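You operate a simulated robot arm through the tools that you are given. There is no shell and no other tool. Be economical: measure what you need, move in short steps, check, and stop when the job is done.

You are at the controls of a simulated two-armed robot. One attempt, no reset.

TASK
Put the steel tray on the green top of unit four away on the top shelf of unit four. Put the tub labelled "orange" from the grey top of unit three on the green top of unit three and the tub labelled "hand paste" on the grey top of unit two. Press the unit two run button three times. Take the crumpled paper on the grey top of unit two and put it away in the waste bin in the delivery. Fetch the cloth from the top shelf of unit two and set it on top of the paper pack on the green top of unit one. Switch the roller lever of unit three on. The order is free. Set down upright: tub. The roller lever of unit three goes to its stop.

It is judged by the outcome, as a careful person would: the job done as asked, and still so three seconds after it is handed in. It fails if anything else is knocked over, pushed out of place, dropped, spilled or broken. Flat cloth is picked up by pressing the open fingertips on it (5 to 10 N) and closing them slowly along it; thin cloth reads only 2 to 8 mm in the jaws.

THE ROBOT
Two 7-joint arms with fingered hands on one trunk, on a base that drives. Base frame: it is fixed to the floor where the robot stands at the start and does not move with it; the origin is under the middle of the robot, x ahead of it, y to its left, z up; the surface under the hand at the start is at about z = 0.882. Readings come in m, degrees, newtons and seconds.
The left shoulder is at the start at [0.04, 0.146, 1.204], the right one opposite. With the tool pointing down near the work surface each hand reaches from about 0.3 to 0.72 m from the robot's upright axis, wherever it stands, measured 20 degrees to its own side. Places, roughly: cloth (7x5x4 cm) [3.9, -1.7, 0.8]; crumpled paper (6x5x4 cm) [3.6, -1.5, 1]; green top of unit three [2.3, 0.1, 1]; grey top of unit two [3.9, -1.4, 1]; paper pack [5.25, 0, 1]; roller lever of unit three [2, -0.1, 1]; steel tray (27x20x4 cm) [0.5, 0.1, 1]; top shelf of unit four (18x59 cm) [0.66, -1.68, 0.78]; tub [2.25, -1.5, 1]; unit two run button [3.5, -1.3, 0.7]; waste bin in the delivery (22x26 cm) [-0.82, -0.26, 0.76]. Payload 4 kg a hand.
The tool frame of a hand sits at the grasp point between the pads (the TCP): z along the fingers, y along the line on which they close. The tips reach 0.026 m beyond it. Largest opening 0.148 m; the body of the gripper starts 0.073 m behind the TCP. The gripper is a hand of 3 fingers: y runs from the thumb to the fingers, the wrist lies at [0, 0, -0.224] in the tool frame, and closing takes about 1.5 s.
Orientation is that of the tool frame in the base frame, as [roll, pitch, yaw] about the fixed x, y, z axes, in that order (R = Rz(yaw) Ry(pitch) Rx(roll)). With the fingers straight down and closing along the base's y, the tool's x points along the base's -x, its y along +y and its z along -z.

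THE INTERFACE
- The arms move only by the tool drive_tool. It takes "left_rows", "right_rows" or both (then of equal length, played together; a hand with none holds still); each is a list of rows, each a list of 3 entries, a list of its own where there are three numbers: the turn, a rotation vector about the tool's x, y, z in degrees, then the shift along the tool's x, y, z in m, then the gripper command, from -1 (shut) to 1 (fully open), values between in proportion. In form: [[[rx, ry, rz], [dx, dy, dz], hand], ...]. A call has 1 to 8 rows; each row shifts and turns the commanded pose from where the row before left it, along the tool's axes as they then stand. Each row takes 0.2 s and may step no farther than 0.05 m and 8.6 degrees from the row before; otherwise, or with a gripper value out of range, the whole call is refused. Where a pose cannot be reached the arm comes as near as it can. A force on the tool above 40 N (or 10 N above the force at the start of the call, whichever is more), or a blocked arm, ends the call early, and 0.2 s more pass. The fingers move at their own pace (about 0.108 m/s each) and stop on an object; they squeeze with about 22 N. The grip force told is the motor's: it shows also when the fingers shut on nothing. Time passes only in rows, and 0.2 s behind the last, so rows that do not move let the fingers close. It gives the time, the measured TCP pose, the force on the tool (base axes), the opening and the grip force at its end, in the units of the frame above (readings bear some noise), with the torque about the TCP (base axes, N m) and any sound that the robot's microphone picked up.
- Cameras (640 x 400 px; columns grow to the right, rows downward): "scene" is now at [0.0638, -0.0579, 1.404]; the picture's right is [-0.82, -0.57, 0.00], its down [-0.40, 0.58, -0.71] and it looks along [0.41, -0.58, -0.71] (base axes); focal length 214 px, centre (320, 200). "left" rides on the left gripper at [-0.068, -0.039, -0.09] in its tool frame; the picture's right is [0.50, -0.87, 0.00], its down [0.66, 0.38, -0.65] and it looks along [0.57, 0.33, 0.76] (tool axes); focal length 222 px, centre (320, 200). "right" rides on the right gripper at [0.068, -0.039, -0.09] in its tool frame; the picture's right is [0.50, 0.87, 0.00], its down [-0.66, 0.38, -0.65] and it looks along [-0.57, 0.33, 0.76] (tool axes); focal length 222 px, centre (320, 200). There is no depth. A picture from a camera that has moved, and an enlarged one, comes with that camera's place and axes in the base frame and with its lens. The place of the scene camera against the robot may be out by one fixed shift of up to 0.018 m in any direction.
- camera(camera): a new picture of that camera. No time passes.
- move_column(by): slides the trunk up (or, below 0, down) by that many m; the arms and the scene camera ride with it, the base frame stays. It gives what a move gives, with no picture.
- roll_base(legs): drives the robot by 1 to 6 legs, each [ahead, left, turn to the left] in m, m and degrees, along the robot's own axes; the way and the turn of a leg run together, so that a leg with both is an arc; at most 1.5 m and 180 degrees a leg. The arms and the cameras ride along, it lands a little off, and it stops where it bumps. It gives what a move gives.
- hand_shape(shape, hand): the hand has 3 fingers and takes this shape, open, in about a second: jaw (thumb against the fingers, like two jaws); tri (thumb and two fingers); tip (a fingertip pinch); poke (one finger out to press); point (the index stretched); flat (the hand flat); cup (the hand cupped); fist (a fist). The gripper value then closes the fingers along that shape, each until it touches; the sizes above hold for jaw. It gives what a move gives, with no picture.
- aim_head(pan, tilt): turns the head with the scene camera to pan (to the left, within 86 degrees either way) and tilt (down, from -29 to 69), counted from straight ahead of the robot. It gives what a move gives.
- enlarge(camera, box): a new picture of the part [left, top, right, bottom] of that camera's present view, enlarged. No time passes.
- job_done(): hands the job in; it is judged then, once.

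Go step by step. Nothing tells you exact positions but the pictures and the camera data: compare them with the known pose of the tool, close in by small moves and look again before you grip or let go. The budget is 186 turns and 174 pictures, counting those below and the enlarged ones. Unless the task says otherwise, let go and move clear before handing in, and close with one line.

The tools are called after ">>>" as name(argument=value, ...) on one line, values as JSON. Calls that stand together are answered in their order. drive_tool: Moves the arms, as the interface text tells. Its arguments: {"type":"object","properties":{"left_rows":{"type":"array"},"right_rows":{"type":"array"}},"required":[]} The other tools are called the same way: move_column (by) slides the trunk up or down; hand_shape (shape, hand) gives the hand a shape; roll_base (legs) drives the base; aim_head (pan, tilt) turns the head that bears the scene camera; camera (camera) takes a picture; enlarge (camera, box) takes an enlarged picture of a part of a camera's view; job_done () hands the job in.

At the start:

```text
t: 0.0
left_tcp_pos: [0.4515, -0.0324, 1.2481]
left_tcp_rot: [-179.8, 0.0, -179.8]
left_contact_force: [-0.4, -0.5, 0.0]
left_moment: [-0.03, 0.01, 0.0]
left_grip_width: 0.1479
left_finger_force: 0.1
left_shape: jaw
right_tcp_pos: [0.3425, -0.3925, 1.3228]
right_tcp_rot: [-180.0, 0.0, -179.9]
right_contact_force: [0.3, 0.4, 0.2]
right_moment: [0.02, -0.01, 0.02]
right_grip_width: 0.1479
right_finger_force: 0.0
right_shape: jaw
trunk travel left (down, up): [-0.375, 0.131]
robot x, y, heading: [0.0024, -0.0022, -0.0]
head pan, tilt: [-55.0, 44.8]
```

scene: 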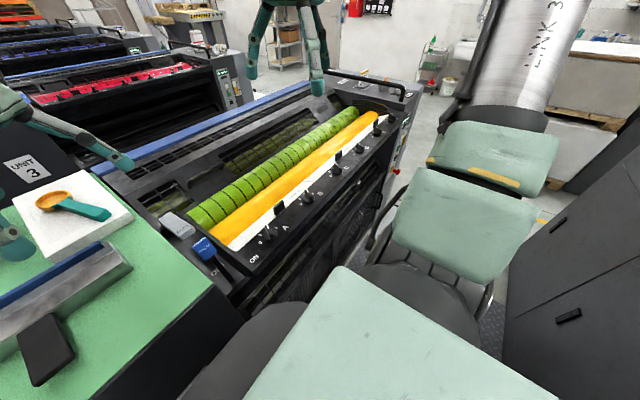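
right: 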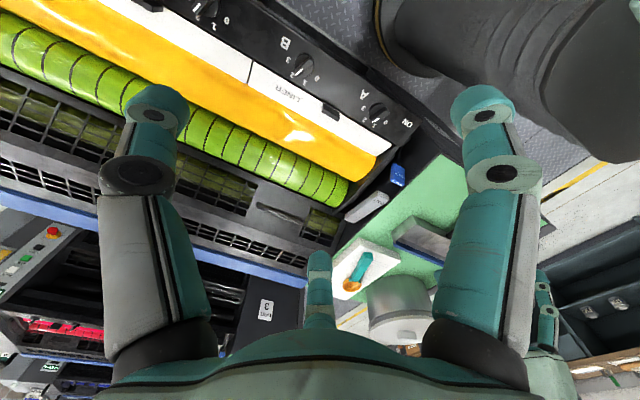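
left: 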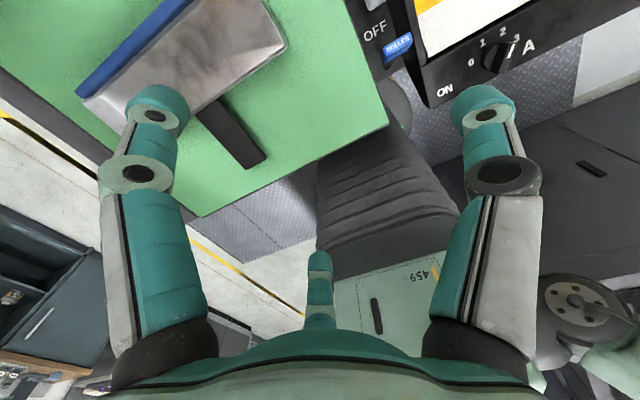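

I see the press line from unit four outwards, with something steel with a handle on the near green top. I'll look around before moving.

>>> aim_head(pan=0, tilt=50)

>>> camera(camera="scene")

>>> aim_head(pan=-20, tilt=15)

>>> camera(camera="scene")

>>> aim_head(pan=-86, tilt=30)

>>> camera(camera="scene")

>>> aim_head(pan=60, tilt=30)

>>> camera(camera="scene")

```text
t: 1.2
left_tcp_pos: [0.4504, -0.0332, 1.248]
left_tcp_rot: [-179.9, 0.1, -179.9]
left_contact_force: [0.1, 0.4, 0.0]
left_moment: [0.0, 0.02, -0.02]
left_grip_width: 0.1479
left_finger_force: 0.1
left_shape: jaw
right_tcp_pos: [0.3425, -0.3928, 1.3216]
right_tcp_rot: [180.0, -0.1, 180.0]
right_contact_force: [-0.2, 0.0, -1.1]
right_moment: [0.0, 0.0, 0.0]
right_grip_width: 0.148
right_finger_force: 0.1
right_shape: jaw
trunk travel left (down, up): [-0.375, 0.131]
robot x, y, heading: [-0.0013, 0.0003, 0.0]
head pan, tilt: [0.0, 50.0]
```

```text
170 pictures are left
camera scene: at [0.0941, 0.0088, 1.3968], right [0.0, -1.0, 0.0], down [-0.77, 0.0, -0.64], along [0.64, 0.0, -0.77], focal length 214 px, centre (320, 200)
```

scene: 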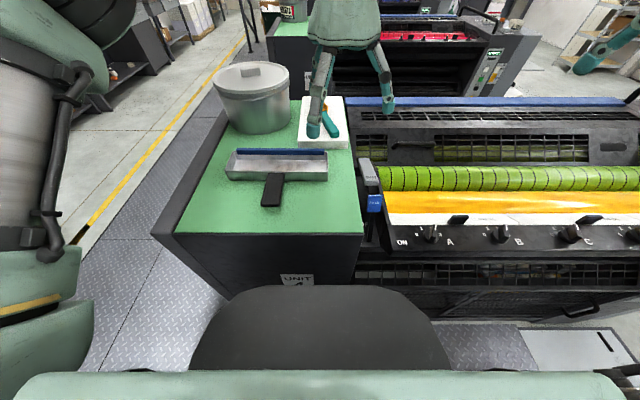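

```text
t: 2.2
left_tcp_pos: [0.4498, -0.0314, 1.2485]
left_tcp_rot: [-179.9, 0.0, -179.9]
left_contact_force: [-0.4, 0.1, -0.4]
left_moment: [0.0, -0.02, 0.04]
left_grip_width: 0.1479
left_finger_force: 0.0
left_shape: jaw
right_tcp_pos: [0.3424, -0.3938, 1.322]
right_tcp_rot: [-180.0, 0.0, -179.9]
right_contact_force: [0.3, -0.2, -0.4]
right_moment: [-0.03, 0.0, 0.02]
right_grip_width: 0.1481
right_finger_force: 0.1
right_shape: jaw
trunk travel left (down, up): [-0.375, 0.131]
robot x, y, heading: [0.0021, -0.0028, 0.1]
head pan, tilt: [-20.0, 15.0]
```

```text
169 pictures are left
camera scene: at [0.1049, -0.023, 1.4505], right [-0.34, -0.94, 0.0], down [-0.24, 0.09, -0.97], along [0.91, -0.33, -0.26], focal length 214 px, centre (320, 200)
```

scene: 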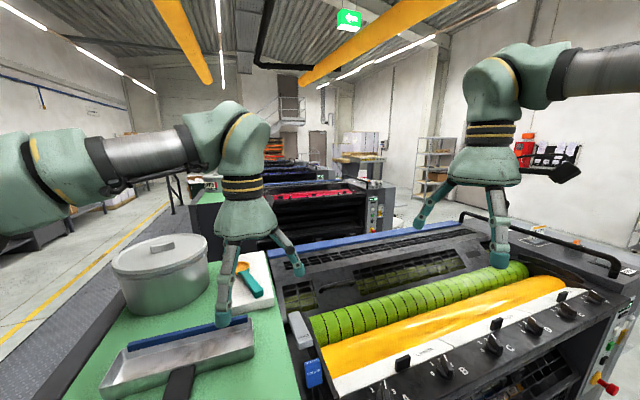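

```text
t: 3.6
left_tcp_pos: [0.4502, -0.0318, 1.2485]
left_tcp_rot: [-179.9, 0.1, -179.9]
left_contact_force: [-0.1, 0.7, 0.5]
left_moment: [0.04, 0.01, -0.02]
left_grip_width: 0.1478
left_finger_force: 0.1
left_shape: jaw
right_tcp_pos: [0.3415, -0.3931, 1.3232]
right_tcp_rot: [-179.9, 0.0, 180.0]
right_contact_force: [0.5, 0.2, -0.4]
right_moment: [0.02, 0.01, 0.03]
right_grip_width: 0.1478
right_finger_force: 0.0
right_shape: jaw
trunk travel left (down, up): [-0.375, 0.131]
robot x, y, heading: [0.0014, 0.001, -0.0]
head pan, tilt: [-85.9, 30.0]
```

```text
168 pictures are left
camera scene: at [0.0236, -0.0814, 1.4264], right [-1.0, -0.07, 0.0], down [-0.04, 0.5, -0.87], along [0.06, -0.86, -0.5], focal length 214 px, centre (320, 200)
```

scene: 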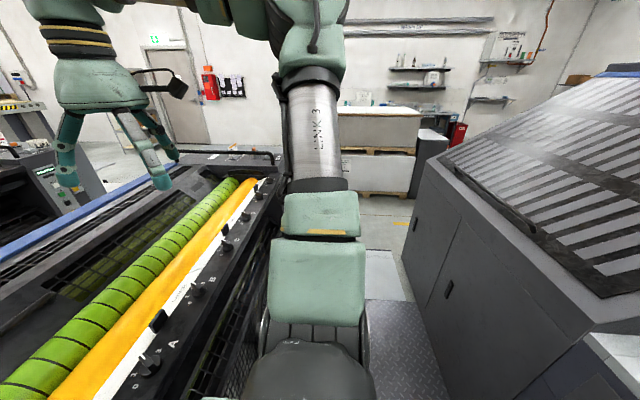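

```text
t: 5.9
left_tcp_pos: [0.4497, -0.0319, 1.2483]
left_tcp_rot: [-179.9, 0.0, -179.8]
left_contact_force: [0.7, -0.4, -0.2]
left_moment: [-0.01, -0.01, 0.01]
left_grip_width: 0.1481
left_finger_force: 0.0
left_shape: jaw
right_tcp_pos: [0.3418, -0.3917, 1.3231]
right_tcp_rot: [-180.0, 0.0, -179.9]
right_contact_force: [0.6, -0.2, 0.6]
right_moment: [-0.02, -0.01, 0.0]
right_grip_width: 0.1479
right_finger_force: 0.0
right_shape: jaw
trunk travel left (down, up): [-0.375, 0.131]
robot x, y, heading: [0.0, 0.0015, 0.1]
head pan, tilt: [60.0, 30.0]
```

```text
167 pictures are left
camera scene: at [0.0624, 0.0872, 1.4264], right [0.87, -0.5, 0.0], down [-0.25, -0.43, -0.87], along [0.43, 0.75, -0.5], focal length 214 px, centre (320, 200)
```

scene: 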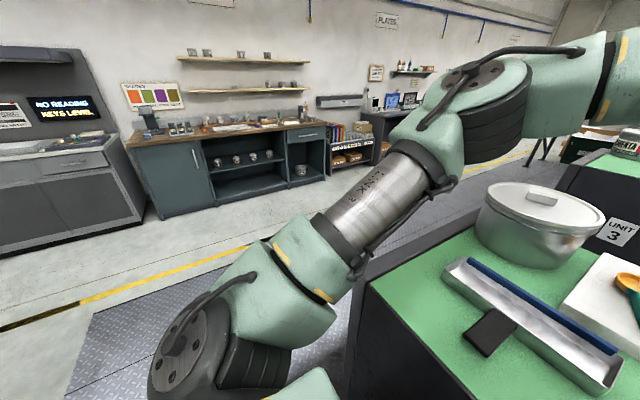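

The steel tray (body about x .49–.59, y 0–.27, with a black handle toward me to x≈.405) lies on the green top at z≈.98. Before choosing a grip I'll look at its shelf on the right end of unit four.

>>> roll_base(legs=[[0, -1.2, 0], [0, -1.0, 0]])

>>> aim_head(pan=35, tilt=30)

>>> camera(camera="scene")

>>> aim_head(pan=0, tilt=15)

>>> camera(camera="scene")

```text
t: 16.8
left_tcp_pos: [0.4533, -2.2327, 1.248]
left_tcp_rot: [-179.8, 0.0, 179.4]
left_contact_force: [0.6, -0.4, -0.9]
left_moment: [0.04, 0.01, 0.0]
left_grip_width: 0.1478
left_finger_force: 0.0
left_shape: jaw
right_tcp_pos: [0.3417, -2.5918, 1.3216]
right_tcp_rot: [-180.0, -0.1, 179.3]
right_contact_force: [-0.2, 0.6, 0.5]
right_moment: [-0.03, -0.03, -0.02]
right_grip_width: 0.1476
right_finger_force: 0.0
right_shape: jaw
trunk travel left (down, up): [-0.375, 0.131]
robot x, y, heading: [0.0018, -2.197, -0.3]
head pan, tilt: [60.0, 30.0]
```

```text
t: 17.7
left_tcp_pos: [0.4545, -2.2327, 1.2483]
left_tcp_rot: [-179.9, 0.0, 179.5]
left_contact_force: [-1.0, -0.5, 0.0]
left_moment: [-0.02, -0.03, 0.03]
left_grip_width: 0.1478
left_finger_force: 0.0
left_shape: jaw
right_tcp_pos: [0.3428, -2.5925, 1.323]
right_tcp_rot: [-180.0, 0.0, 179.5]
right_contact_force: [-0.5, 0.5, 0.6]
right_moment: [-0.03, 0.01, 0.01]
right_grip_width: 0.1478
right_finger_force: 0.1
right_shape: jaw
trunk travel left (down, up): [-0.375, 0.131]
robot x, y, heading: [0.0014, -2.1961, -0.7]
head pan, tilt: [35.0, 30.0]
```

```text
166 pictures are left
camera scene: at [0.0951, -2.1372, 1.4264], right [0.57, -0.82, 0.0], down [-0.41, -0.28, -0.87], along [0.71, 0.49, -0.5], focal length 214 px, centre (320, 200)
```

scene: 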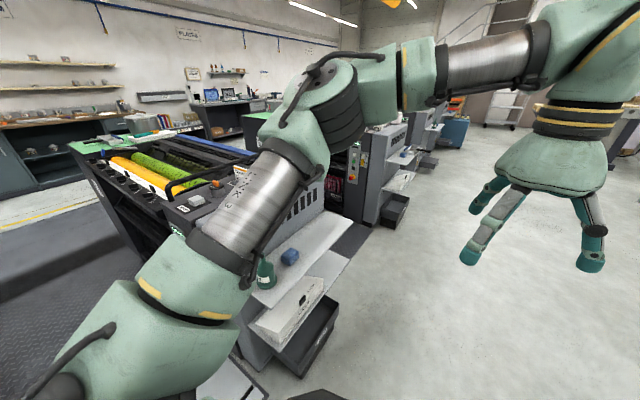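

```text
t: 18.7
left_tcp_pos: [0.4553, -2.2336, 1.2476]
left_tcp_rot: [-179.9, 0.0, 179.5]
left_contact_force: [0.4, 0.2, -0.4]
left_moment: [0.0, 0.01, -0.01]
left_grip_width: 0.1482
left_finger_force: 0.1
left_shape: jaw
right_tcp_pos: [0.3428, -2.5934, 1.3225]
right_tcp_rot: [180.0, 0.0, 179.4]
right_contact_force: [-0.2, 0.1, 0.4]
right_moment: [0.02, -0.03, -0.01]
right_grip_width: 0.1479
right_finger_force: 0.0
right_shape: jaw
trunk travel left (down, up): [-0.375, 0.131]
robot x, y, heading: [0.0024, -2.1997, -0.6]
head pan, tilt: [0.0, 15.0]
```

```text
165 pictures are left
camera scene: at [0.114, -2.1892, 1.4505], right [-0.01, -1.0, 0.0], down [-0.26, 0.0, -0.97], along [0.97, -0.01, -0.26], focal length 214 px, centre (320, 200)
```

scene: 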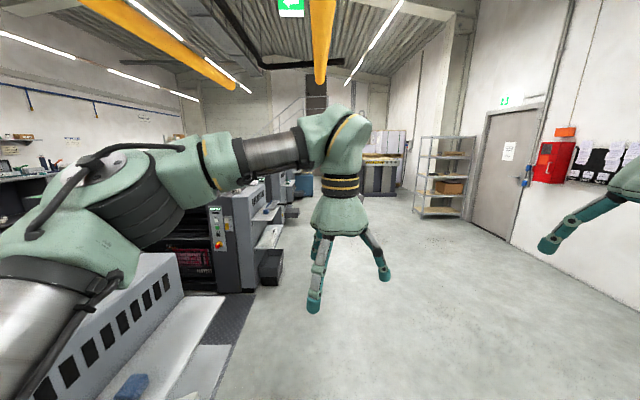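

The shelf ledges on the unit ends are open from above, so a top-down grip works. I drive back to the tray for a close look at it.

>>> roll_base(legs=[[0, 1.2, 0.6], [0, 1.03, 0]])

>>> aim_head(pan=10, tilt=50)

>>> enlarge(camera="scene", box=[200, 80, 440, 230])

>>> camera(camera="left")

```text
t: 29.6
left_tcp_pos: [0.4905, -0.0347, 1.2482]
left_tcp_rot: [179.9, 0.0, 179.1]
left_contact_force: [-0.2, 0.3, 0.4]
left_moment: [-0.01, 0.03, 0.03]
left_grip_width: 0.1477
left_finger_force: 0.0
left_shape: jaw
right_tcp_pos: [0.3749, -0.3939, 1.3228]
right_tcp_rot: [180.0, 0.0, 178.9]
right_contact_force: [-0.1, -0.5, -0.1]
right_moment: [0.0, -0.01, -0.03]
right_grip_width: 0.1479
right_finger_force: 0.1
right_shape: jaw
trunk travel left (down, up): [-0.375, 0.131]
robot x, y, heading: [0.0386, 0.0017, -0.6]
head pan, tilt: [0.0, 15.0]
```

```text
t: 30.6
left_tcp_pos: [0.4892, -0.033, 1.2478]
left_tcp_rot: [-179.9, 0.0, 179.0]
left_contact_force: [0.5, 0.4, 0.3]
left_moment: [-0.02, 0.0, 0.02]
left_grip_width: 0.1481
left_finger_force: 0.1
left_shape: jaw
right_tcp_pos: [0.3741, -0.3931, 1.3233]
right_tcp_rot: [179.9, 0.0, 179.0]
right_contact_force: [-0.6, -0.4, -0.4]
right_moment: [0.0, 0.01, -0.02]
right_grip_width: 0.1479
right_finger_force: 0.0
right_shape: jaw
trunk travel left (down, up): [-0.375, 0.131]
robot x, y, heading: [0.0372, 0.0049, -0.9]
head pan, tilt: [10.0, 50.0]
```

```text
2.67 times, centred on (320, 155) of scene
camera zoom: at [0.1325, 0.0257, 1.3969], right [0.16, -0.99, 0.0], down [-0.76, -0.12, -0.64], along [0.64, 0.1, -0.77], focal length 572 px, centre (320, 320)
```

zoom: 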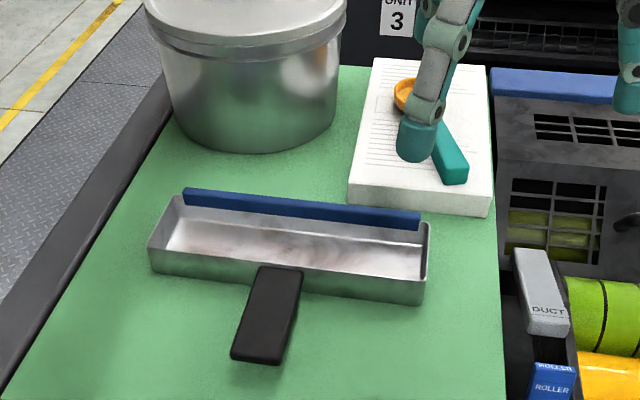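

```text
163 pictures are left
camera left: at [0.5571, -0.0749, 1.3379], right [-0.51, -0.86, 0.0], down [-0.65, 0.39, 0.65], along [-0.56, 0.33, -0.76], focal length 222 px, centre (320, 200)
```

left: 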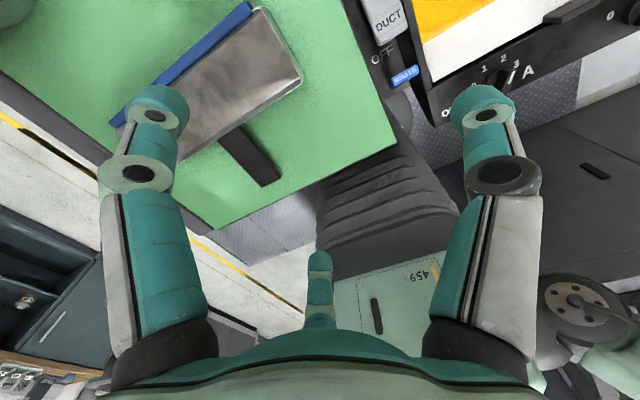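

The tray body spans roughly x .50–.59, y −.015–.245, handle at y≈.11. I'll turn the left hand so thumb goes behind the tray and the two spread fingers straddle the handle on the near side.

>>> drive_tool(left_rows=[[[0, 0, -8.3], [0, 0, 0], 1], [[0, 0, -8.3], [0, 0, 0], 1], [[0, 0, -8.3], [0, 0, 0], 1], [[0, 0, -8.3], [0, 0, 0], 1], [[0, 0, -8.3], [0, 0, 0], 1], [[0, 0, -8.3], [0, 0, 0], 1], [[0, 0, -8.3], [0, 0, 0], 1], [[0, 0, -8.3], [0, 0, 0], 1]])

>>> drive_tool(left_rows=[[[0, 0, -8.3], [0, 0, 0], 1], [[0, 0, -8.3], [0, 0, 0], 1], [[0, 0, -8.0], [0, 0, 0], 1], [[0, 0, 0], [-0.045, -0.02, 0], 1], [[0, 0, 0], [-0.045, -0.02, 0], 1], [[0, 0, 0], [-0.045, -0.02, 0], 1], [[0, 0, 0], [0, 0, 0], 1]])

>>> camera(camera="left")

>>> camera(camera="scene")

```text
t: 32.4
left_tcp_pos: [0.4898, -0.0343, 1.2482]
left_tcp_rot: [-179.9, 0.1, -114.3]
left_contact_force: [0.0, -0.2, -0.4]
left_moment: [0.0, 0.01, -0.02]
left_grip_width: 0.1481
left_finger_force: 0.0
left_shape: jaw
right_tcp_pos: [0.3755, -0.3925, 1.3226]
right_tcp_rot: [-180.0, 0.0, 178.9]
right_contact_force: [0.2, -0.1, 0.1]
right_moment: [0.02, 0.0, -0.03]
right_grip_width: 0.1478
right_finger_force: 0.0
right_shape: jaw
trunk travel left (down, up): [-0.375, 0.131]
robot x, y, heading: [0.0416, 0.0047, -0.6]
head pan, tilt: [10.0, 50.0]
```

```text
t: 34.0
left_tcp_pos: [0.5507, 0.1026, 1.2493]
left_tcp_rot: [-179.9, -0.1, -89.9]
left_contact_force: [-0.5, 0.0, -0.6]
left_moment: [-0.02, -0.01, 0.0]
left_grip_width: 0.1479
left_finger_force: 0.0
left_shape: jaw
right_tcp_pos: [0.3755, -0.3927, 1.3223]
right_tcp_rot: [179.8, 0.0, 179.1]
right_contact_force: [0.4, 0.2, -0.4]
right_moment: [0.0, 0.0, 0.01]
right_grip_width: 0.1476
right_finger_force: 0.0
right_shape: jaw
trunk travel left (down, up): [-0.375, 0.131]
robot x, y, heading: [0.0407, 0.0034, -1.0]
head pan, tilt: [10.0, 50.0]
```

```text
162 pictures are left
camera left: at [0.5905, 0.1685, 1.3391], right [0.87, -0.5, 0.0], down [-0.38, -0.66, 0.65], along [-0.33, -0.57, -0.76], focal length 222 px, centre (320, 200)
```

left: 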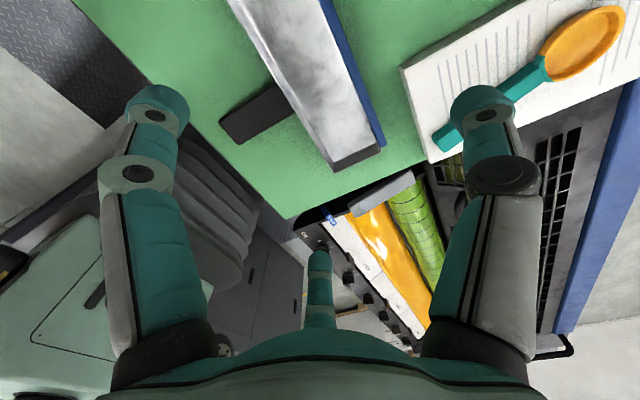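

```text
161 pictures are left
camera scene: at [0.1324, 0.0254, 1.3968], right [0.16, -0.99, 0.0], down [-0.76, -0.12, -0.64], along [0.63, 0.1, -0.77], focal length 214 px, centre (320, 200)
```

scene: 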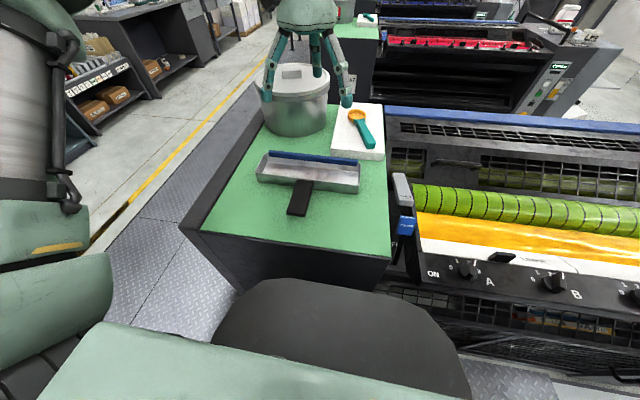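

The tray lines up under the hand. I descend to just above the rim.

>>> drive_tool(left_rows=[[[0, 0, 0], [-0.005, 0, 0.045], 1], [[0, 0, 0], [0, 0, 0.045], 1], [[0, 0, 0], [0, 0, 0.045], 1], [[0, 0, 0], [0, 0, 0.035], 1], [[0, 0, 0], [0, 0, 0], 1]])

>>> camera(camera="left")

>>> enlarge(camera="scene", box=[200, 80, 440, 230])

```text
t: 35.2
left_tcp_pos: [0.5506, 0.1053, 1.0797]
left_tcp_rot: [-180.0, -0.1, -89.9]
left_contact_force: [0.7, 0.3, 0.6]
left_moment: [0.0, 0.0, 0.02]
left_grip_width: 0.1478
left_finger_force: 0.2
left_shape: jaw
right_tcp_pos: [0.3754, -0.392, 1.3228]
right_tcp_rot: [180.0, -0.1, 179.0]
right_contact_force: [0.2, -0.4, 0.3]
right_moment: [0.0, 0.02, -0.02]
right_grip_width: 0.1481
right_finger_force: 0.1
right_shape: jaw
trunk travel left (down, up): [-0.375, 0.131]
robot x, y, heading: [0.0382, 0.0032, -0.7]
head pan, tilt: [10.0, 50.0]
```

```text
160 pictures are left
camera left: at [0.5908, 0.1716, 1.1695], right [0.87, -0.5, 0.0], down [-0.38, -0.66, 0.65], along [-0.32, -0.57, -0.76], focal length 222 px, centre (320, 200)
```

left: 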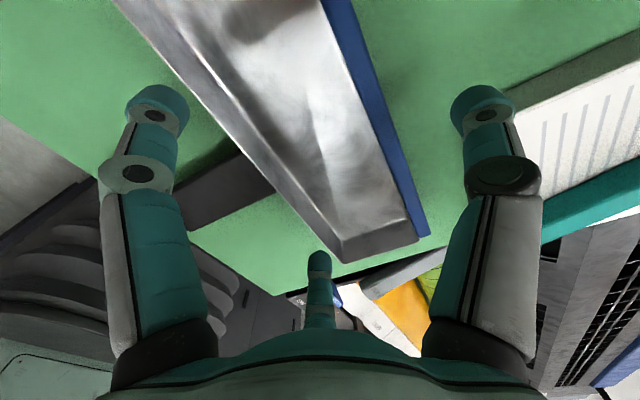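

```text
2.67 times, centred on (320, 155) of scene
camera zoom: at [0.1321, 0.0258, 1.3969], right [0.16, -0.99, 0.0], down [-0.76, -0.12, -0.64], along [0.63, 0.1, -0.77], focal length 572 px, centre (320, 320)
```

zoom: 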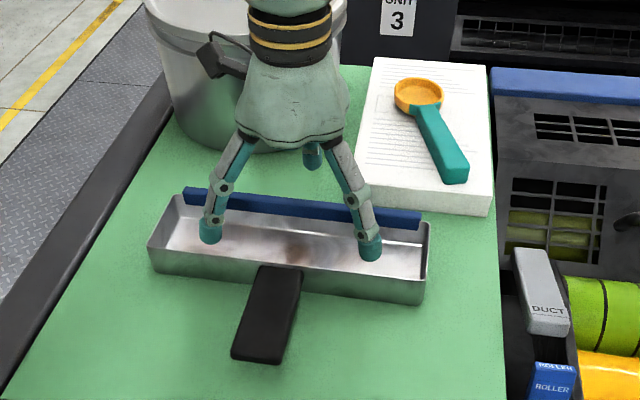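

The near fingers look tight to the front wall, so I'll shift 14 mm toward the robot and go lower in steps.

>>> drive_tool(left_rows=[[[0, 0, 0], [0, 0.014, 0], 1], [[0, 0, 0], [0, 0, 0.015], 1], [[0, 0, 0], [0, 0, 0.015], 1], [[0, 0, 0], [0, 0, 0], 1]])

>>> enlarge(camera="scene", box=[240, 110, 400, 210])

>>> camera(camera="left")

```text
t: 36.2
left_tcp_pos: [0.537, 0.1068, 1.0473]
left_tcp_rot: [-179.9, -0.2, -89.9]
left_contact_force: [-0.9, -0.3, 0.0]
left_moment: [0.03, -0.02, -0.05]
left_grip_width: 0.1476
left_finger_force: 0.1
left_shape: jaw
right_tcp_pos: [0.3757, -0.3927, 1.3235]
right_tcp_rot: [-179.9, 0.0, 179.0]
right_contact_force: [0.1, -0.1, -0.2]
right_moment: [-0.01, -0.01, -0.03]
right_grip_width: 0.148
right_finger_force: 0.0
right_shape: jaw
trunk travel left (down, up): [-0.375, 0.131]
robot x, y, heading: [0.0375, 0.0038, -0.9]
head pan, tilt: [10.0, 50.0]
```

```text
4.00 times, centred on (320, 160) of scene
camera zoom: at [0.1321, 0.026, 1.3969], right [0.16, -0.99, 0.0], down [-0.76, -0.12, -0.64], along [0.63, 0.1, -0.77], focal length 858 px, centre (320, 360)
```

zoom: 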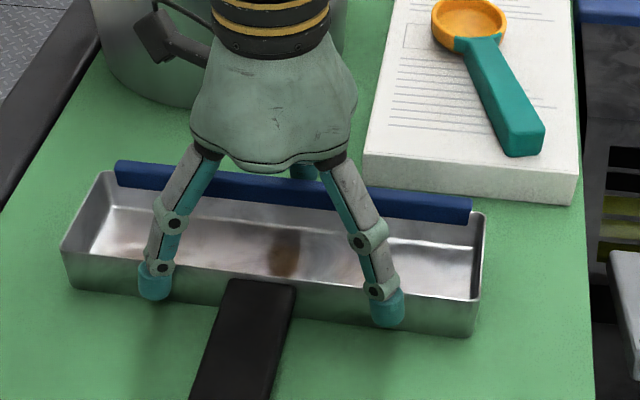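

```text
157 pictures are left
camera left: at [0.5757, 0.1728, 1.1376], right [0.87, -0.5, 0.0], down [-0.38, -0.66, 0.65], along [-0.32, -0.57, -0.76], focal length 222 px, centre (320, 200)
```

left: 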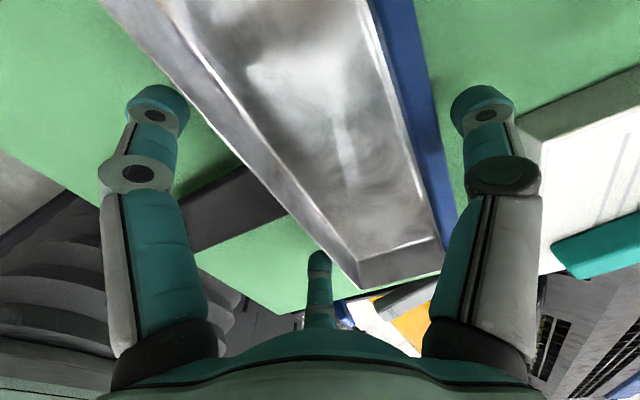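

Clear on both sides. Descending to near the surface, then closing gently.

>>> drive_tool(left_rows=[[[0, 0, 0], [0, 0, 0.016], 1], [[0, 0, 0], [0, 0, 0.014], 1], [[0, 0, 0], [0, 0, 0], 1]])

>>> enlarge(camera="scene", box=[240, 110, 400, 210])

```text
t: 37.1
left_tcp_pos: [0.5371, 0.1059, 1.0237]
left_tcp_rot: [-179.2, -0.5, -89.7]
left_contact_force: [-1.3, -0.1, 12.7]
left_moment: [0.29, 0.36, -0.08]
left_grip_width: 0.1476
left_finger_force: 0.0
left_shape: jaw
right_tcp_pos: [0.3748, -0.3922, 1.3242]
right_tcp_rot: [-180.0, -0.1, 179.1]
right_contact_force: [0.4, 0.6, 0.2]
right_moment: [-0.03, 0.0, -0.02]
right_grip_width: 0.148
right_finger_force: 0.1
right_shape: jaw
trunk travel left (down, up): [-0.375, 0.131]
robot x, y, heading: [0.0403, 0.0056, -0.9]
head pan, tilt: [10.0, 50.0]
stopped in row 3 (left hand): the force on the tool passed its limit at 42 N (the readings are from after the stop); the commanded pose is now the measured one
```

```text
4.00 times, centred on (320, 160) of scene
camera zoom: at [0.1324, 0.0259, 1.3967], right [0.16, -0.99, 0.0], down [-0.76, -0.12, -0.64], along [0.63, 0.1, -0.77], focal length 858 px, centre (320, 360)
```

zoom: 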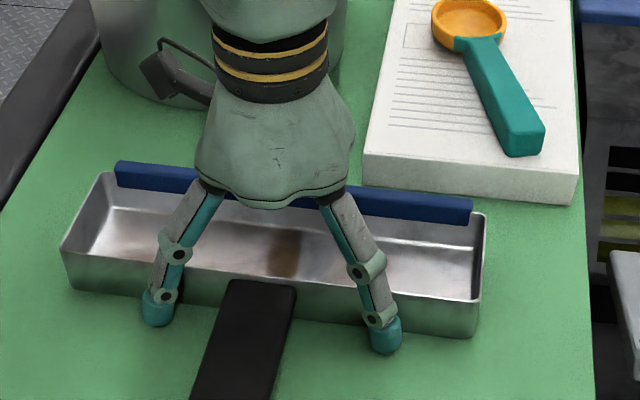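

Fingers touched the surface at TCP z≈1.022, so the top is about .996. I lift 7 mm and close.

>>> drive_tool(left_rows=[[[0, 0, 0], [0, 0, -0.007], 1], [[0, 0, 0], [0, 0, 0], 0.2], [[0, 0, 0], [0, 0, 0], -0.2], [[0, 0, 0], [0, 0, 0], -0.6], [[0, 0, 0], [0, 0, 0], -1], [[0, 0, 0], [0, 0, 0], -1], [[0, 0, 0], [0, 0, 0], -1]])

>>> enlarge(camera="scene", box=[240, 110, 400, 210])

>>> camera(camera="left")

```text
t: 38.7
left_tcp_pos: [0.5365, 0.1064, 1.0293]
left_tcp_rot: [-179.3, -0.3, -89.9]
left_contact_force: [0.2, 0.1, 0.3]
left_moment: [-0.02, 0.07, -0.04]
left_grip_width: 0.1023
left_finger_force: 21.8
left_shape: jaw
right_tcp_pos: [0.3752, -0.3927, 1.323]
right_tcp_rot: [180.0, 0.0, 179.0]
right_contact_force: [0.3, 0.2, -0.2]
right_moment: [0.01, 0.01, 0.0]
right_grip_width: 0.1479
right_finger_force: 0.1
right_shape: jaw
trunk travel left (down, up): [-0.375, 0.131]
robot x, y, heading: [0.0407, 0.0039, -1.2]
head pan, tilt: [10.0, 50.0]
```

```text
4.00 times, centred on (320, 160) of scene
camera zoom: at [0.1326, 0.0261, 1.3968], right [0.16, -0.99, 0.0], down [-0.76, -0.12, -0.64], along [0.63, 0.1, -0.77], focal length 858 px, centre (320, 360)
```

zoom: 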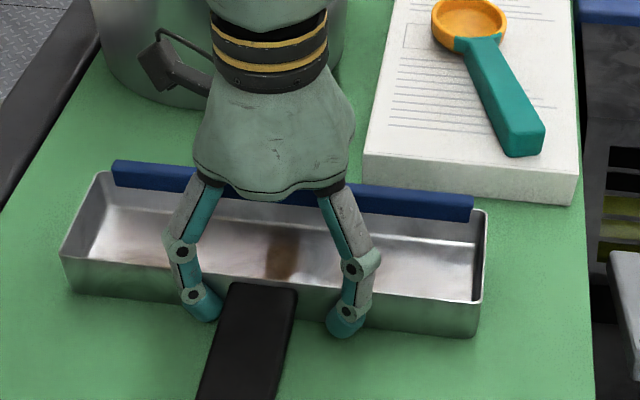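

```text
154 pictures are left
camera left: at [0.5755, 0.1734, 1.1192], right [0.87, -0.5, 0.01], down [-0.38, -0.65, 0.65], along [-0.32, -0.57, -0.76], focal length 222 px, centre (320, 200)
```

left: 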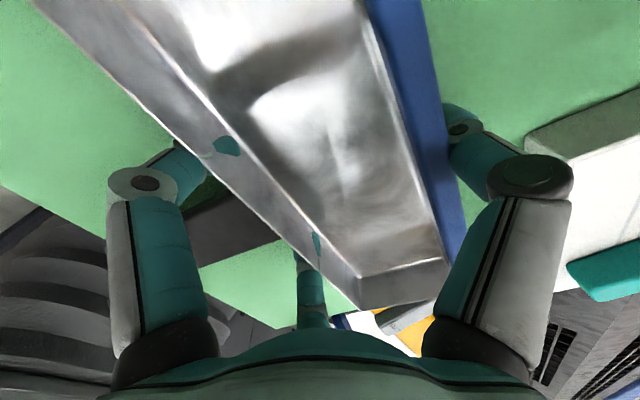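

Gripped at 102 mm with the fingers astride the handle. Lifting.

>>> drive_tool(left_rows=[[[0, 0, 0], [0, 0, -0.01], -1], [[0, 0, 0], [0, 0, -0.02], -1], [[0, 0, 0], [0, 0, -0.03], -1], [[0, 0, 0], [0, 0, -0.04], -1], [[0, 0, 0], [0, 0, -0.04], -1], [[0, 0, 0], [0, 0, -0.03], -1], [[0, 0, 0], [0, 0, 0], -1]])

>>> camera(camera="scene")

```text
t: 40.3
left_tcp_pos: [0.5361, 0.1076, 1.1977]
left_tcp_rot: [-179.4, -0.4, -89.8]
left_contact_force: [-0.2, -0.2, -2.7]
left_moment: [0.03, -0.02, 0.01]
left_grip_width: 0.1019
left_finger_force: 22.0
left_shape: jaw
right_tcp_pos: [0.3757, -0.3928, 1.3226]
right_tcp_rot: [-180.0, 0.0, 179.0]
right_contact_force: [-0.1, -0.3, 0.2]
right_moment: [0.01, 0.04, 0.01]
right_grip_width: 0.148
right_finger_force: 0.0
right_shape: jaw
trunk travel left (down, up): [-0.375, 0.131]
robot x, y, heading: [0.0407, 0.0058, -0.9]
head pan, tilt: [10.0, 50.0]
```

```text
153 pictures are left
camera scene: at [0.1331, 0.0262, 1.3968], right [0.16, -0.99, 0.0], down [-0.76, -0.12, -0.64], along [0.63, 0.1, -0.77], focal length 214 px, centre (320, 200)
```

scene: 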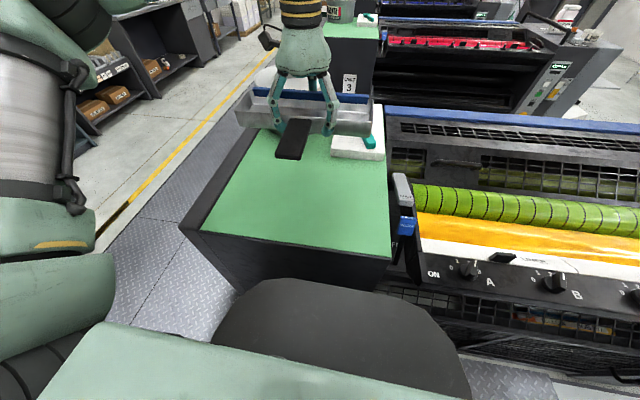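

The tray is held and light (≈0.27 kg). I'll raise the trunk for clearance and drive round to face the unit four shelf.

>>> move_column(by=0.1)

>>> roll_base(legs=[[0, -1.2, 0.5], [0, -1.2, 0], [0.55, 0, 0], [0, 0, 90]])

>>> aim_head(pan=0, tilt=50)

>>> camera(camera="scene")

>>> camera(camera="right")

```text
t: 41.6
left_tcp_pos: [0.536, 0.1068, 1.2979]
left_tcp_rot: [-179.4, -0.3, -89.8]
left_contact_force: [-0.6, -0.6, -2.7]
left_moment: [-0.01, -0.01, -0.01]
left_grip_width: 0.1021
left_finger_force: 21.6
left_shape: jaw
right_tcp_pos: [0.375, -0.3935, 1.4248]
right_tcp_rot: [180.0, 0.0, 179.1]
right_contact_force: [0.3, -1.1, 0.2]
right_moment: [-0.01, -0.02, -0.01]
right_grip_width: 0.148
right_finger_force: 0.1
right_shape: jaw
trunk travel left (down, up): [-0.475, 0.031]
robot x, y, heading: [0.0378, 0.005, -0.7]
head pan, tilt: [10.0, 50.0]
```

```text
t: 53.4
left_tcp_pos: [0.5113, -2.2864, 1.2978]
left_tcp_rot: [-179.4, -0.2, -90.1]
left_contact_force: [-0.3, 0.7, -0.8]
left_moment: [0.02, -0.01, -0.02]
left_grip_width: 0.1018
left_finger_force: 22.2
left_shape: jaw
right_tcp_pos: [0.3462, -2.7849, 1.4242]
right_tcp_rot: [179.9, 0.0, 178.7]
right_contact_force: [0.2, 0.7, 0.0]
right_moment: [0.01, 0.0, -0.01]
right_grip_width: 0.1477
right_finger_force: 0.0
right_shape: jaw
trunk travel left (down, up): [-0.475, 0.031]
robot x, y, heading: [0.0161, -2.3816, -1.2]
head pan, tilt: [10.0, 50.0]
stopped in leg 2: the robot was blocked; the commanded pose is now the measured one
```

```text
t: 54.1
left_tcp_pos: [0.5105, -2.2856, 1.2984]
left_tcp_rot: [-179.4, -0.3, -90.2]
left_contact_force: [0.4, -0.4, -2.3]
left_moment: [0.01, 0.0, 0.0]
left_grip_width: 0.1018
left_finger_force: 22.2
left_shape: jaw
right_tcp_pos: [0.3464, -2.7838, 1.4244]
right_tcp_rot: [180.0, 0.0, 178.8]
right_contact_force: [-0.7, -1.3, 0.0]
right_moment: [0.02, -0.03, -0.03]
right_grip_width: 0.1478
right_finger_force: 0.1
right_shape: jaw
trunk travel left (down, up): [-0.475, 0.031]
robot x, y, heading: [0.0131, -2.3812, -1.2]
head pan, tilt: [0.0, 50.0]
```

```text
152 pictures are left
camera scene: at [0.1074, -2.3773, 1.4979], right [-0.02, -1.0, 0.0], down [-0.77, 0.02, -0.64], along [0.64, -0.01, -0.77], focal length 214 px, centre (320, 200)
```

scene: 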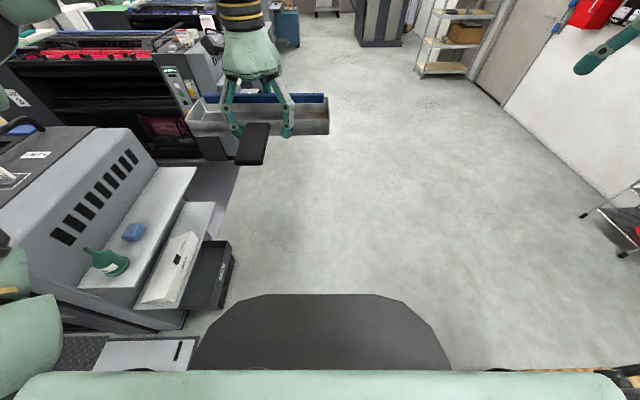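

```text
151 pictures are left
camera right: at [0.2783, -2.8225, 1.5145], right [-0.48, 0.88, 0.0], down [0.66, 0.36, 0.65], along [0.57, 0.31, -0.76], focal length 222 px, centre (320, 200)
```

right: 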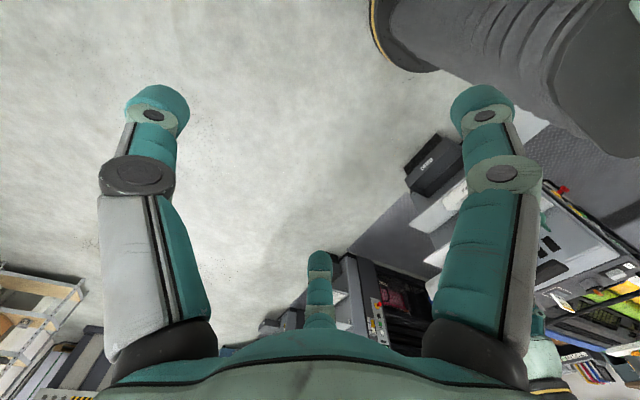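

Unit four's top shelf spans x .34–.91, y −1.78…−1.59 with a bottle (x≈.41) and blue cloth (x≈.55) at its near end; free room is x≈.60–.91. I drive in front of that and turn to face it.

>>> roll_base(legs=[[0, 0.12, 1.2], [0.85, 0, 0], [0, 0, 90]])

>>> camera(camera="scene")

>>> camera(camera="left")

```text
t: 63.2
left_tcp_pos: [0.766, -1.7668, 1.2989]
left_tcp_rot: [-179.3, -0.3, 0.0]
left_contact_force: [-0.2, 0.8, -2.4]
left_moment: [0.01, 0.01, -0.02]
left_grip_width: 0.1014
left_finger_force: 22.2
left_shape: jaw
right_tcp_pos: [1.2648, -1.9293, 1.4257]
right_tcp_rot: [-179.9, 0.0, -91.3]
right_contact_force: [0.0, 0.0, 0.2]
right_moment: [-0.01, -0.01, -0.01]
right_grip_width: 0.1478
right_finger_force: 0.0
right_shape: jaw
trunk travel left (down, up): [-0.475, 0.031]
robot x, y, heading: [0.8664, -2.2629, 88.8]
head pan, tilt: [0.0, 50.0]
```

```text
150 pictures are left
camera scene: at [0.8638, -2.158, 1.4979], right [1.0, -0.02, 0.0], down [-0.02, -0.77, -0.64], along [0.01, 0.64, -0.77], focal length 214 px, centre (320, 200)
```

scene: 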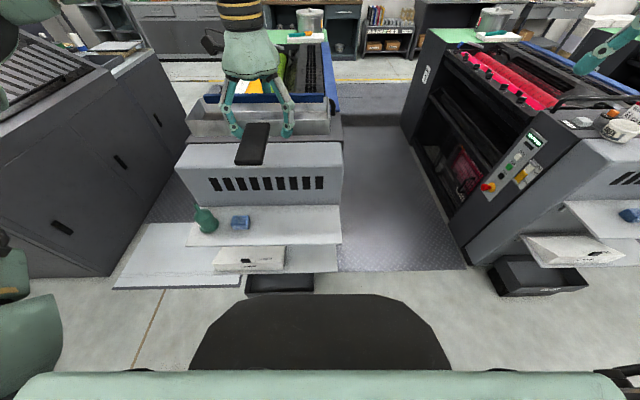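

```text
149 pictures are left
camera left: at [0.6983, -1.73, 1.388], right [0.5, 0.87, 0.01], down [0.65, -0.39, 0.65], along [0.57, -0.32, -0.76], focal length 222 px, centre (320, 200)
```

left: 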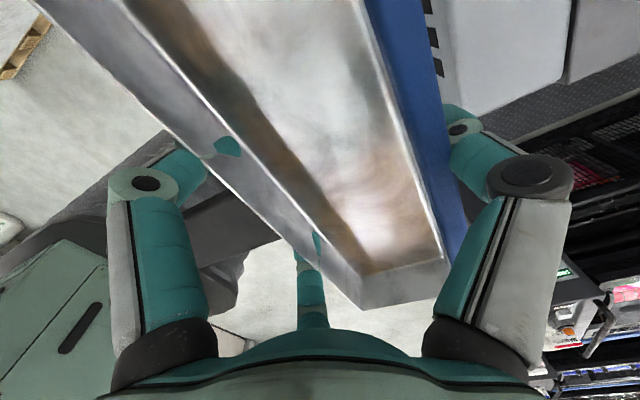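

I'm squarely in front of the free part of the shelf. I extend the tray over it, then lower with the trunk.

>>> drive_tool(left_rows=[[[0, 0, 0], [0.005, -0.04, 0], -1], [[0, 0, 0], [0, -0.04, 0], -1], [[0, 0, 0], [0, 0, 0], -1]])

>>> move_column(by=-0.3)

>>> camera(camera="scene")

>>> camera(camera="left")

```text
t: 64.0
left_tcp_pos: [0.771, -1.6864, 1.2987]
left_tcp_rot: [-179.4, -0.3, 0.0]
left_contact_force: [0.6, -0.8, -1.4]
left_moment: [0.0, -0.02, 0.01]
left_grip_width: 0.101
left_finger_force: 22.2
left_shape: jaw
right_tcp_pos: [1.2627, -1.9316, 1.4225]
right_tcp_rot: [-179.9, 0.0, -91.3]
right_contact_force: [0.0, 0.3, 0.0]
right_moment: [0.01, 0.01, 0.02]
right_grip_width: 0.1477
right_finger_force: 0.0
right_shape: jaw
trunk travel left (down, up): [-0.475, 0.031]
robot x, y, heading: [0.8655, -2.2681, 88.8]
head pan, tilt: [0.0, 50.0]
```

```text
t: 67.0
left_tcp_pos: [0.7713, -1.6863, 0.9996]
left_tcp_rot: [-179.3, -0.4, 0.0]
left_contact_force: [0.8, -0.7, -1.3]
left_moment: [0.01, -0.03, -0.02]
left_grip_width: 0.1011
left_finger_force: 22.1
left_shape: jaw
right_tcp_pos: [1.2646, -1.9306, 1.1245]
right_tcp_rot: [179.9, 0.0, -91.3]
right_contact_force: [-0.7, -0.4, 0.0]
right_moment: [-0.02, 0.02, 0.03]
right_grip_width: 0.1477
right_finger_force: 0.0
right_shape: jaw
trunk travel left (down, up): [-0.175, 0.331]
robot x, y, heading: [0.8639, -2.2628, 88.8]
head pan, tilt: [0.0, 50.0]
```

```text
148 pictures are left
camera scene: at [0.8634, -2.1581, 1.198], right [1.0, -0.02, 0.0], down [-0.02, -0.77, -0.64], along [0.01, 0.64, -0.77], focal length 214 px, centre (320, 200)
```

scene: 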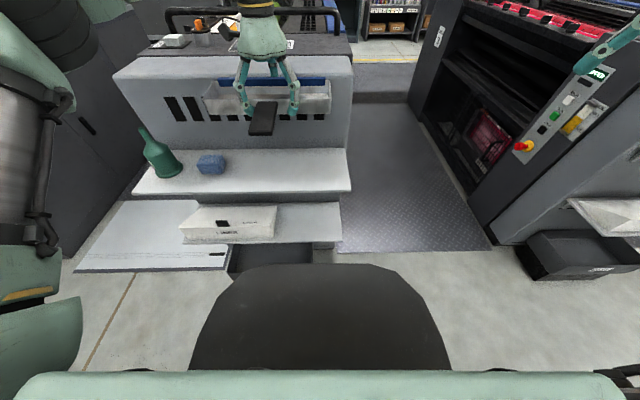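

```text
147 pictures are left
camera left: at [0.7045, -1.6493, 1.0892], right [0.5, 0.87, 0.01], down [0.65, -0.39, 0.65], along [0.57, -0.32, -0.76], focal length 222 px, centre (320, 200)
```

left: 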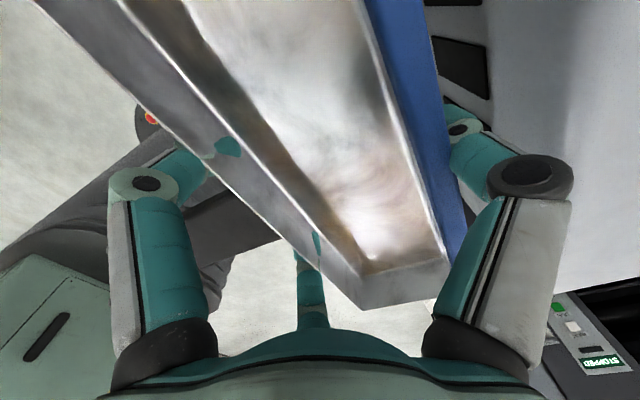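

The tray hangs over the free part, clear of the cloth and bottle. Lowering further.

>>> move_column(by=-0.15)

>>> enlarge(camera="scene", box=[100, 20, 420, 220])

>>> camera(camera="left")

```text
t: 68.8
left_tcp_pos: [0.7721, -1.6868, 0.8482]
left_tcp_rot: [-179.3, -0.3, 0.0]
left_contact_force: [0.1, 0.3, -2.4]
left_moment: [-0.01, 0.0, -0.02]
left_grip_width: 0.1012
left_finger_force: 21.7
left_shape: jaw
right_tcp_pos: [1.2634, -1.9296, 0.9738]
right_tcp_rot: [179.9, 0.1, -91.3]
right_contact_force: [0.1, 0.3, 0.4]
right_moment: [-0.04, -0.01, -0.03]
right_grip_width: 0.148
right_finger_force: 0.0
right_shape: jaw
trunk travel left (down, up): [-0.025, 0.481]
robot x, y, heading: [0.8648, -2.2661, 89.2]
head pan, tilt: [0.0, 50.0]
```

```text
2.00 times, centred on (260, 120) of scene
camera zoom: at [0.8634, -2.1582, 1.0471], right [1.0, -0.02, 0.0], down [-0.02, -0.77, -0.64], along [0.01, 0.64, -0.77], focal length 429 px, centre (440, 360)
```

zoom: 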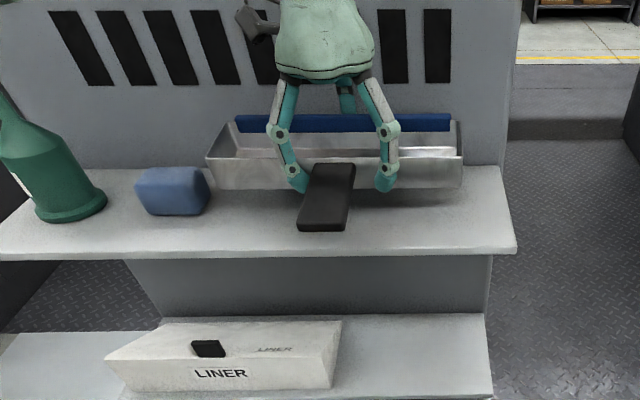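

```text
145 pictures are left
camera left: at [0.7045, -1.6495, 0.9384], right [0.5, 0.87, 0.01], down [0.65, -0.39, 0.65], along [0.57, -0.32, -0.76], focal length 222 px, centre (320, 200)
```

left: 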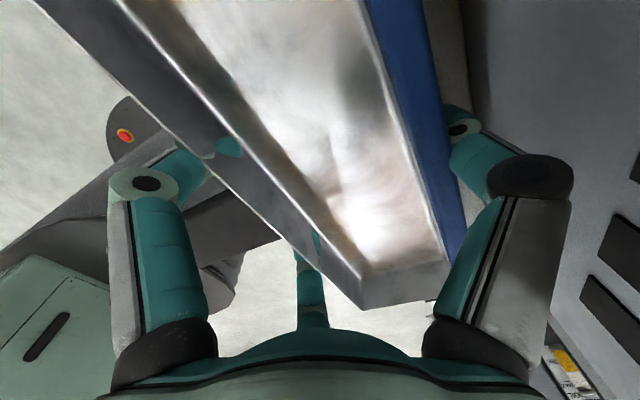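

Well aligned. Lowering in small steps to contact.

>>> drive_tool(left_rows=[[[0, 0, 0], [0, 0, 0.012], -1], [[0, 0, 0], [0, 0, 0.01], -1], [[0, 0, 0], [0, 0, 0.004], -1], [[0, 0, 0], [0, 0, 0.003], -1], [[0, 0, 0], [0, 0, 0], -1]])

>>> enlarge(camera="scene", box=[180, 50, 340, 150])

```text
t: 70.0
left_tcp_pos: [0.7725, -1.6856, 0.8184]
left_tcp_rot: [-179.3, -0.4, 0.0]
left_contact_force: [0.1, -0.4, -2.6]
left_moment: [0.0, 0.01, 0.02]
left_grip_width: 0.1012
left_finger_force: 22.3
left_shape: jaw
right_tcp_pos: [1.2632, -1.9309, 0.9728]
right_tcp_rot: [-179.9, 0.0, -91.3]
right_contact_force: [-0.2, 0.2, -0.2]
right_moment: [0.02, 0.02, -0.02]
right_grip_width: 0.1476
right_finger_force: 0.0
right_shape: jaw
trunk travel left (down, up): [-0.025, 0.481]
robot x, y, heading: [0.8655, -2.2673, 88.8]
head pan, tilt: [0.0, 50.0]
```

```text
4.00 times, centred on (260, 100) of scene
camera zoom: at [0.8635, -2.1581, 1.0471], right [1.0, -0.02, 0.0], down [-0.02, -0.77, -0.64], along [0.01, 0.64, -0.77], focal length 858 px, centre (560, 600)
```

zoom: 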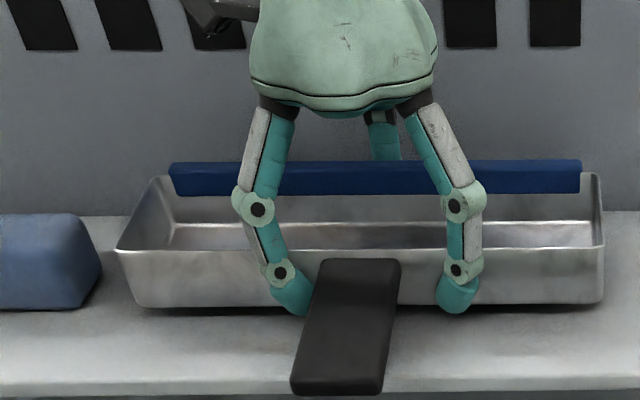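

>>> drive_tool(left_rows=[[[0, 0, 0], [0, 0, 0.003], -1], [[0, 0, 0], [0, 0, 0.002], -1], [[0, 0, 0], [0, 0, 0.002], -1], [[0, 0, 0], [0, 0, 0.002], -1], [[0, 0, 0], [0, 0, 0], -1]])

>>> enlarge(camera="scene", box=[180, 50, 340, 150])

```text
t: 71.2
left_tcp_pos: [0.7713, -1.6861, 0.8106]
left_tcp_rot: [-179.4, -0.2, -0.1]
left_contact_force: [0.0, -0.1, -3.0]
left_moment: [0.01, -0.02, -0.02]
left_grip_width: 0.1011
left_finger_force: 22.2
left_shape: jaw
right_tcp_pos: [1.2644, -1.931, 0.9736]
right_tcp_rot: [-179.9, 0.0, -91.3]
right_contact_force: [0.0, 0.6, 1.1]
right_moment: [-0.02, 0.04, 0.01]
right_grip_width: 0.148
right_finger_force: 0.0
right_shape: jaw
trunk travel left (down, up): [-0.025, 0.481]
robot x, y, heading: [0.8643, -2.2626, 89.0]
head pan, tilt: [0.0, 50.0]
```

```text
4.00 times, centred on (260, 100) of scene
camera zoom: at [0.8635, -2.1581, 1.0471], right [1.0, -0.02, 0.0], down [-0.02, -0.77, -0.64], along [0.01, 0.64, -0.77], focal length 858 px, centre (560, 600)
```

zoom: 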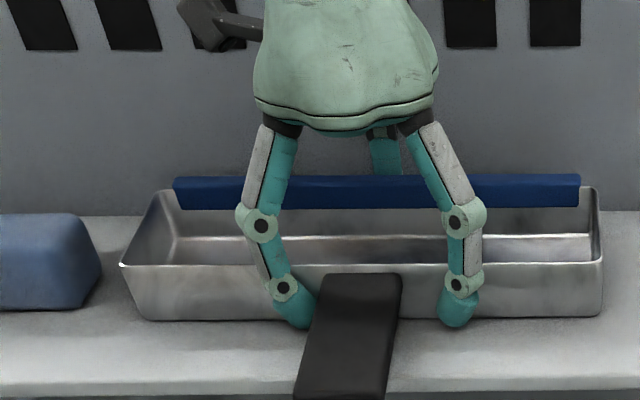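

>>> drive_tool(left_rows=[[[0, 0, 0], [0, 0, 0.002], -1], [[0, 0, 0], [0, 0, 0.002], -1], [[0, 0, 0], [0, 0, 0.002], -1], [[0, 0, 0], [0, 0, 0], -1]])

```text
t: 72.2
left_tcp_pos: [0.7719, -1.6873, 0.8066]
left_tcp_rot: [-179.1, -0.5, -0.1]
left_contact_force: [-1.6, 5.4, 22.9]
left_moment: [-0.63, 0.3, -0.19]
left_grip_width: 0.0991
left_finger_force: 21.8
left_shape: jaw
right_tcp_pos: [1.266, -1.9305, 0.9743]
right_tcp_rot: [180.0, 0.2, -91.3]
right_contact_force: [0.0, 0.1, 0.3]
right_moment: [0.0, -0.01, 0.02]
right_grip_width: 0.1478
right_finger_force: 0.0
right_shape: jaw
trunk travel left (down, up): [-0.025, 0.481]
robot x, y, heading: [0.8658, -2.2605, 88.9]
head pan, tilt: [0.0, 50.0]
```

Contact. I ease off and open a little, then rise.

>>> drive_tool(left_rows=[[[0, 0, 0], [0, 0, -0.002], 0.45], [[0, 0, 0], [0, 0, 0], 0.55], [[0, 0, 0], [0, 0, 0], 0.65], [[0, 0, 0], [0, 0, 0], 0.65]])

>>> enlarge(camera="scene", box=[180, 50, 340, 150])

>>> camera(camera="left")

```text
t: 73.2
left_tcp_pos: [0.772, -1.6875, 0.8078]
left_tcp_rot: [-179.3, -0.3, -0.1]
left_contact_force: [4.3, -0.1, 9.9]
left_moment: [-0.44, 0.53, 0.11]
left_grip_width: 0.1201
left_finger_force: 0.1
left_shape: jaw
right_tcp_pos: [1.2646, -1.9323, 0.9737]
right_tcp_rot: [179.9, 0.1, -91.3]
right_contact_force: [-0.6, 0.2, 0.5]
right_moment: [0.0, 0.0, 0.0]
right_grip_width: 0.1477
right_finger_force: 0.1
right_shape: jaw
trunk travel left (down, up): [-0.025, 0.481]
robot x, y, heading: [0.8651, -2.2644, 88.8]
head pan, tilt: [0.0, 50.0]
```

```text
4.00 times, centred on (260, 100) of scene
camera zoom: at [0.8644, -2.1594, 1.0472], right [1.0, -0.02, 0.0], down [-0.02, -0.77, -0.64], along [0.01, 0.64, -0.77], focal length 858 px, centre (560, 600)
```

zoom: 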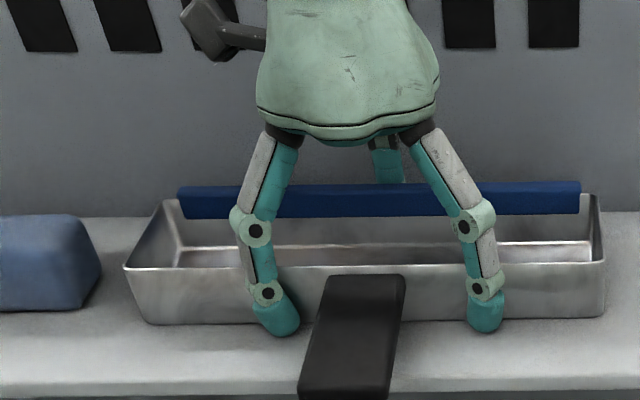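

```text
141 pictures are left
camera left: at [0.7057, -1.6502, 0.8969], right [0.5, 0.87, 0.01], down [0.65, -0.39, 0.65], along [0.57, -0.32, -0.76], focal length 222 px, centre (320, 200)
```

left: 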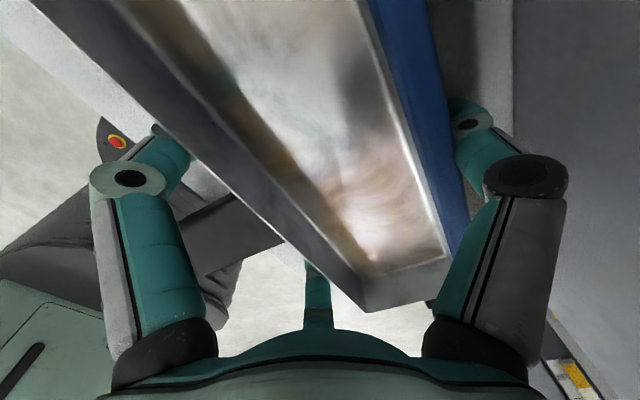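

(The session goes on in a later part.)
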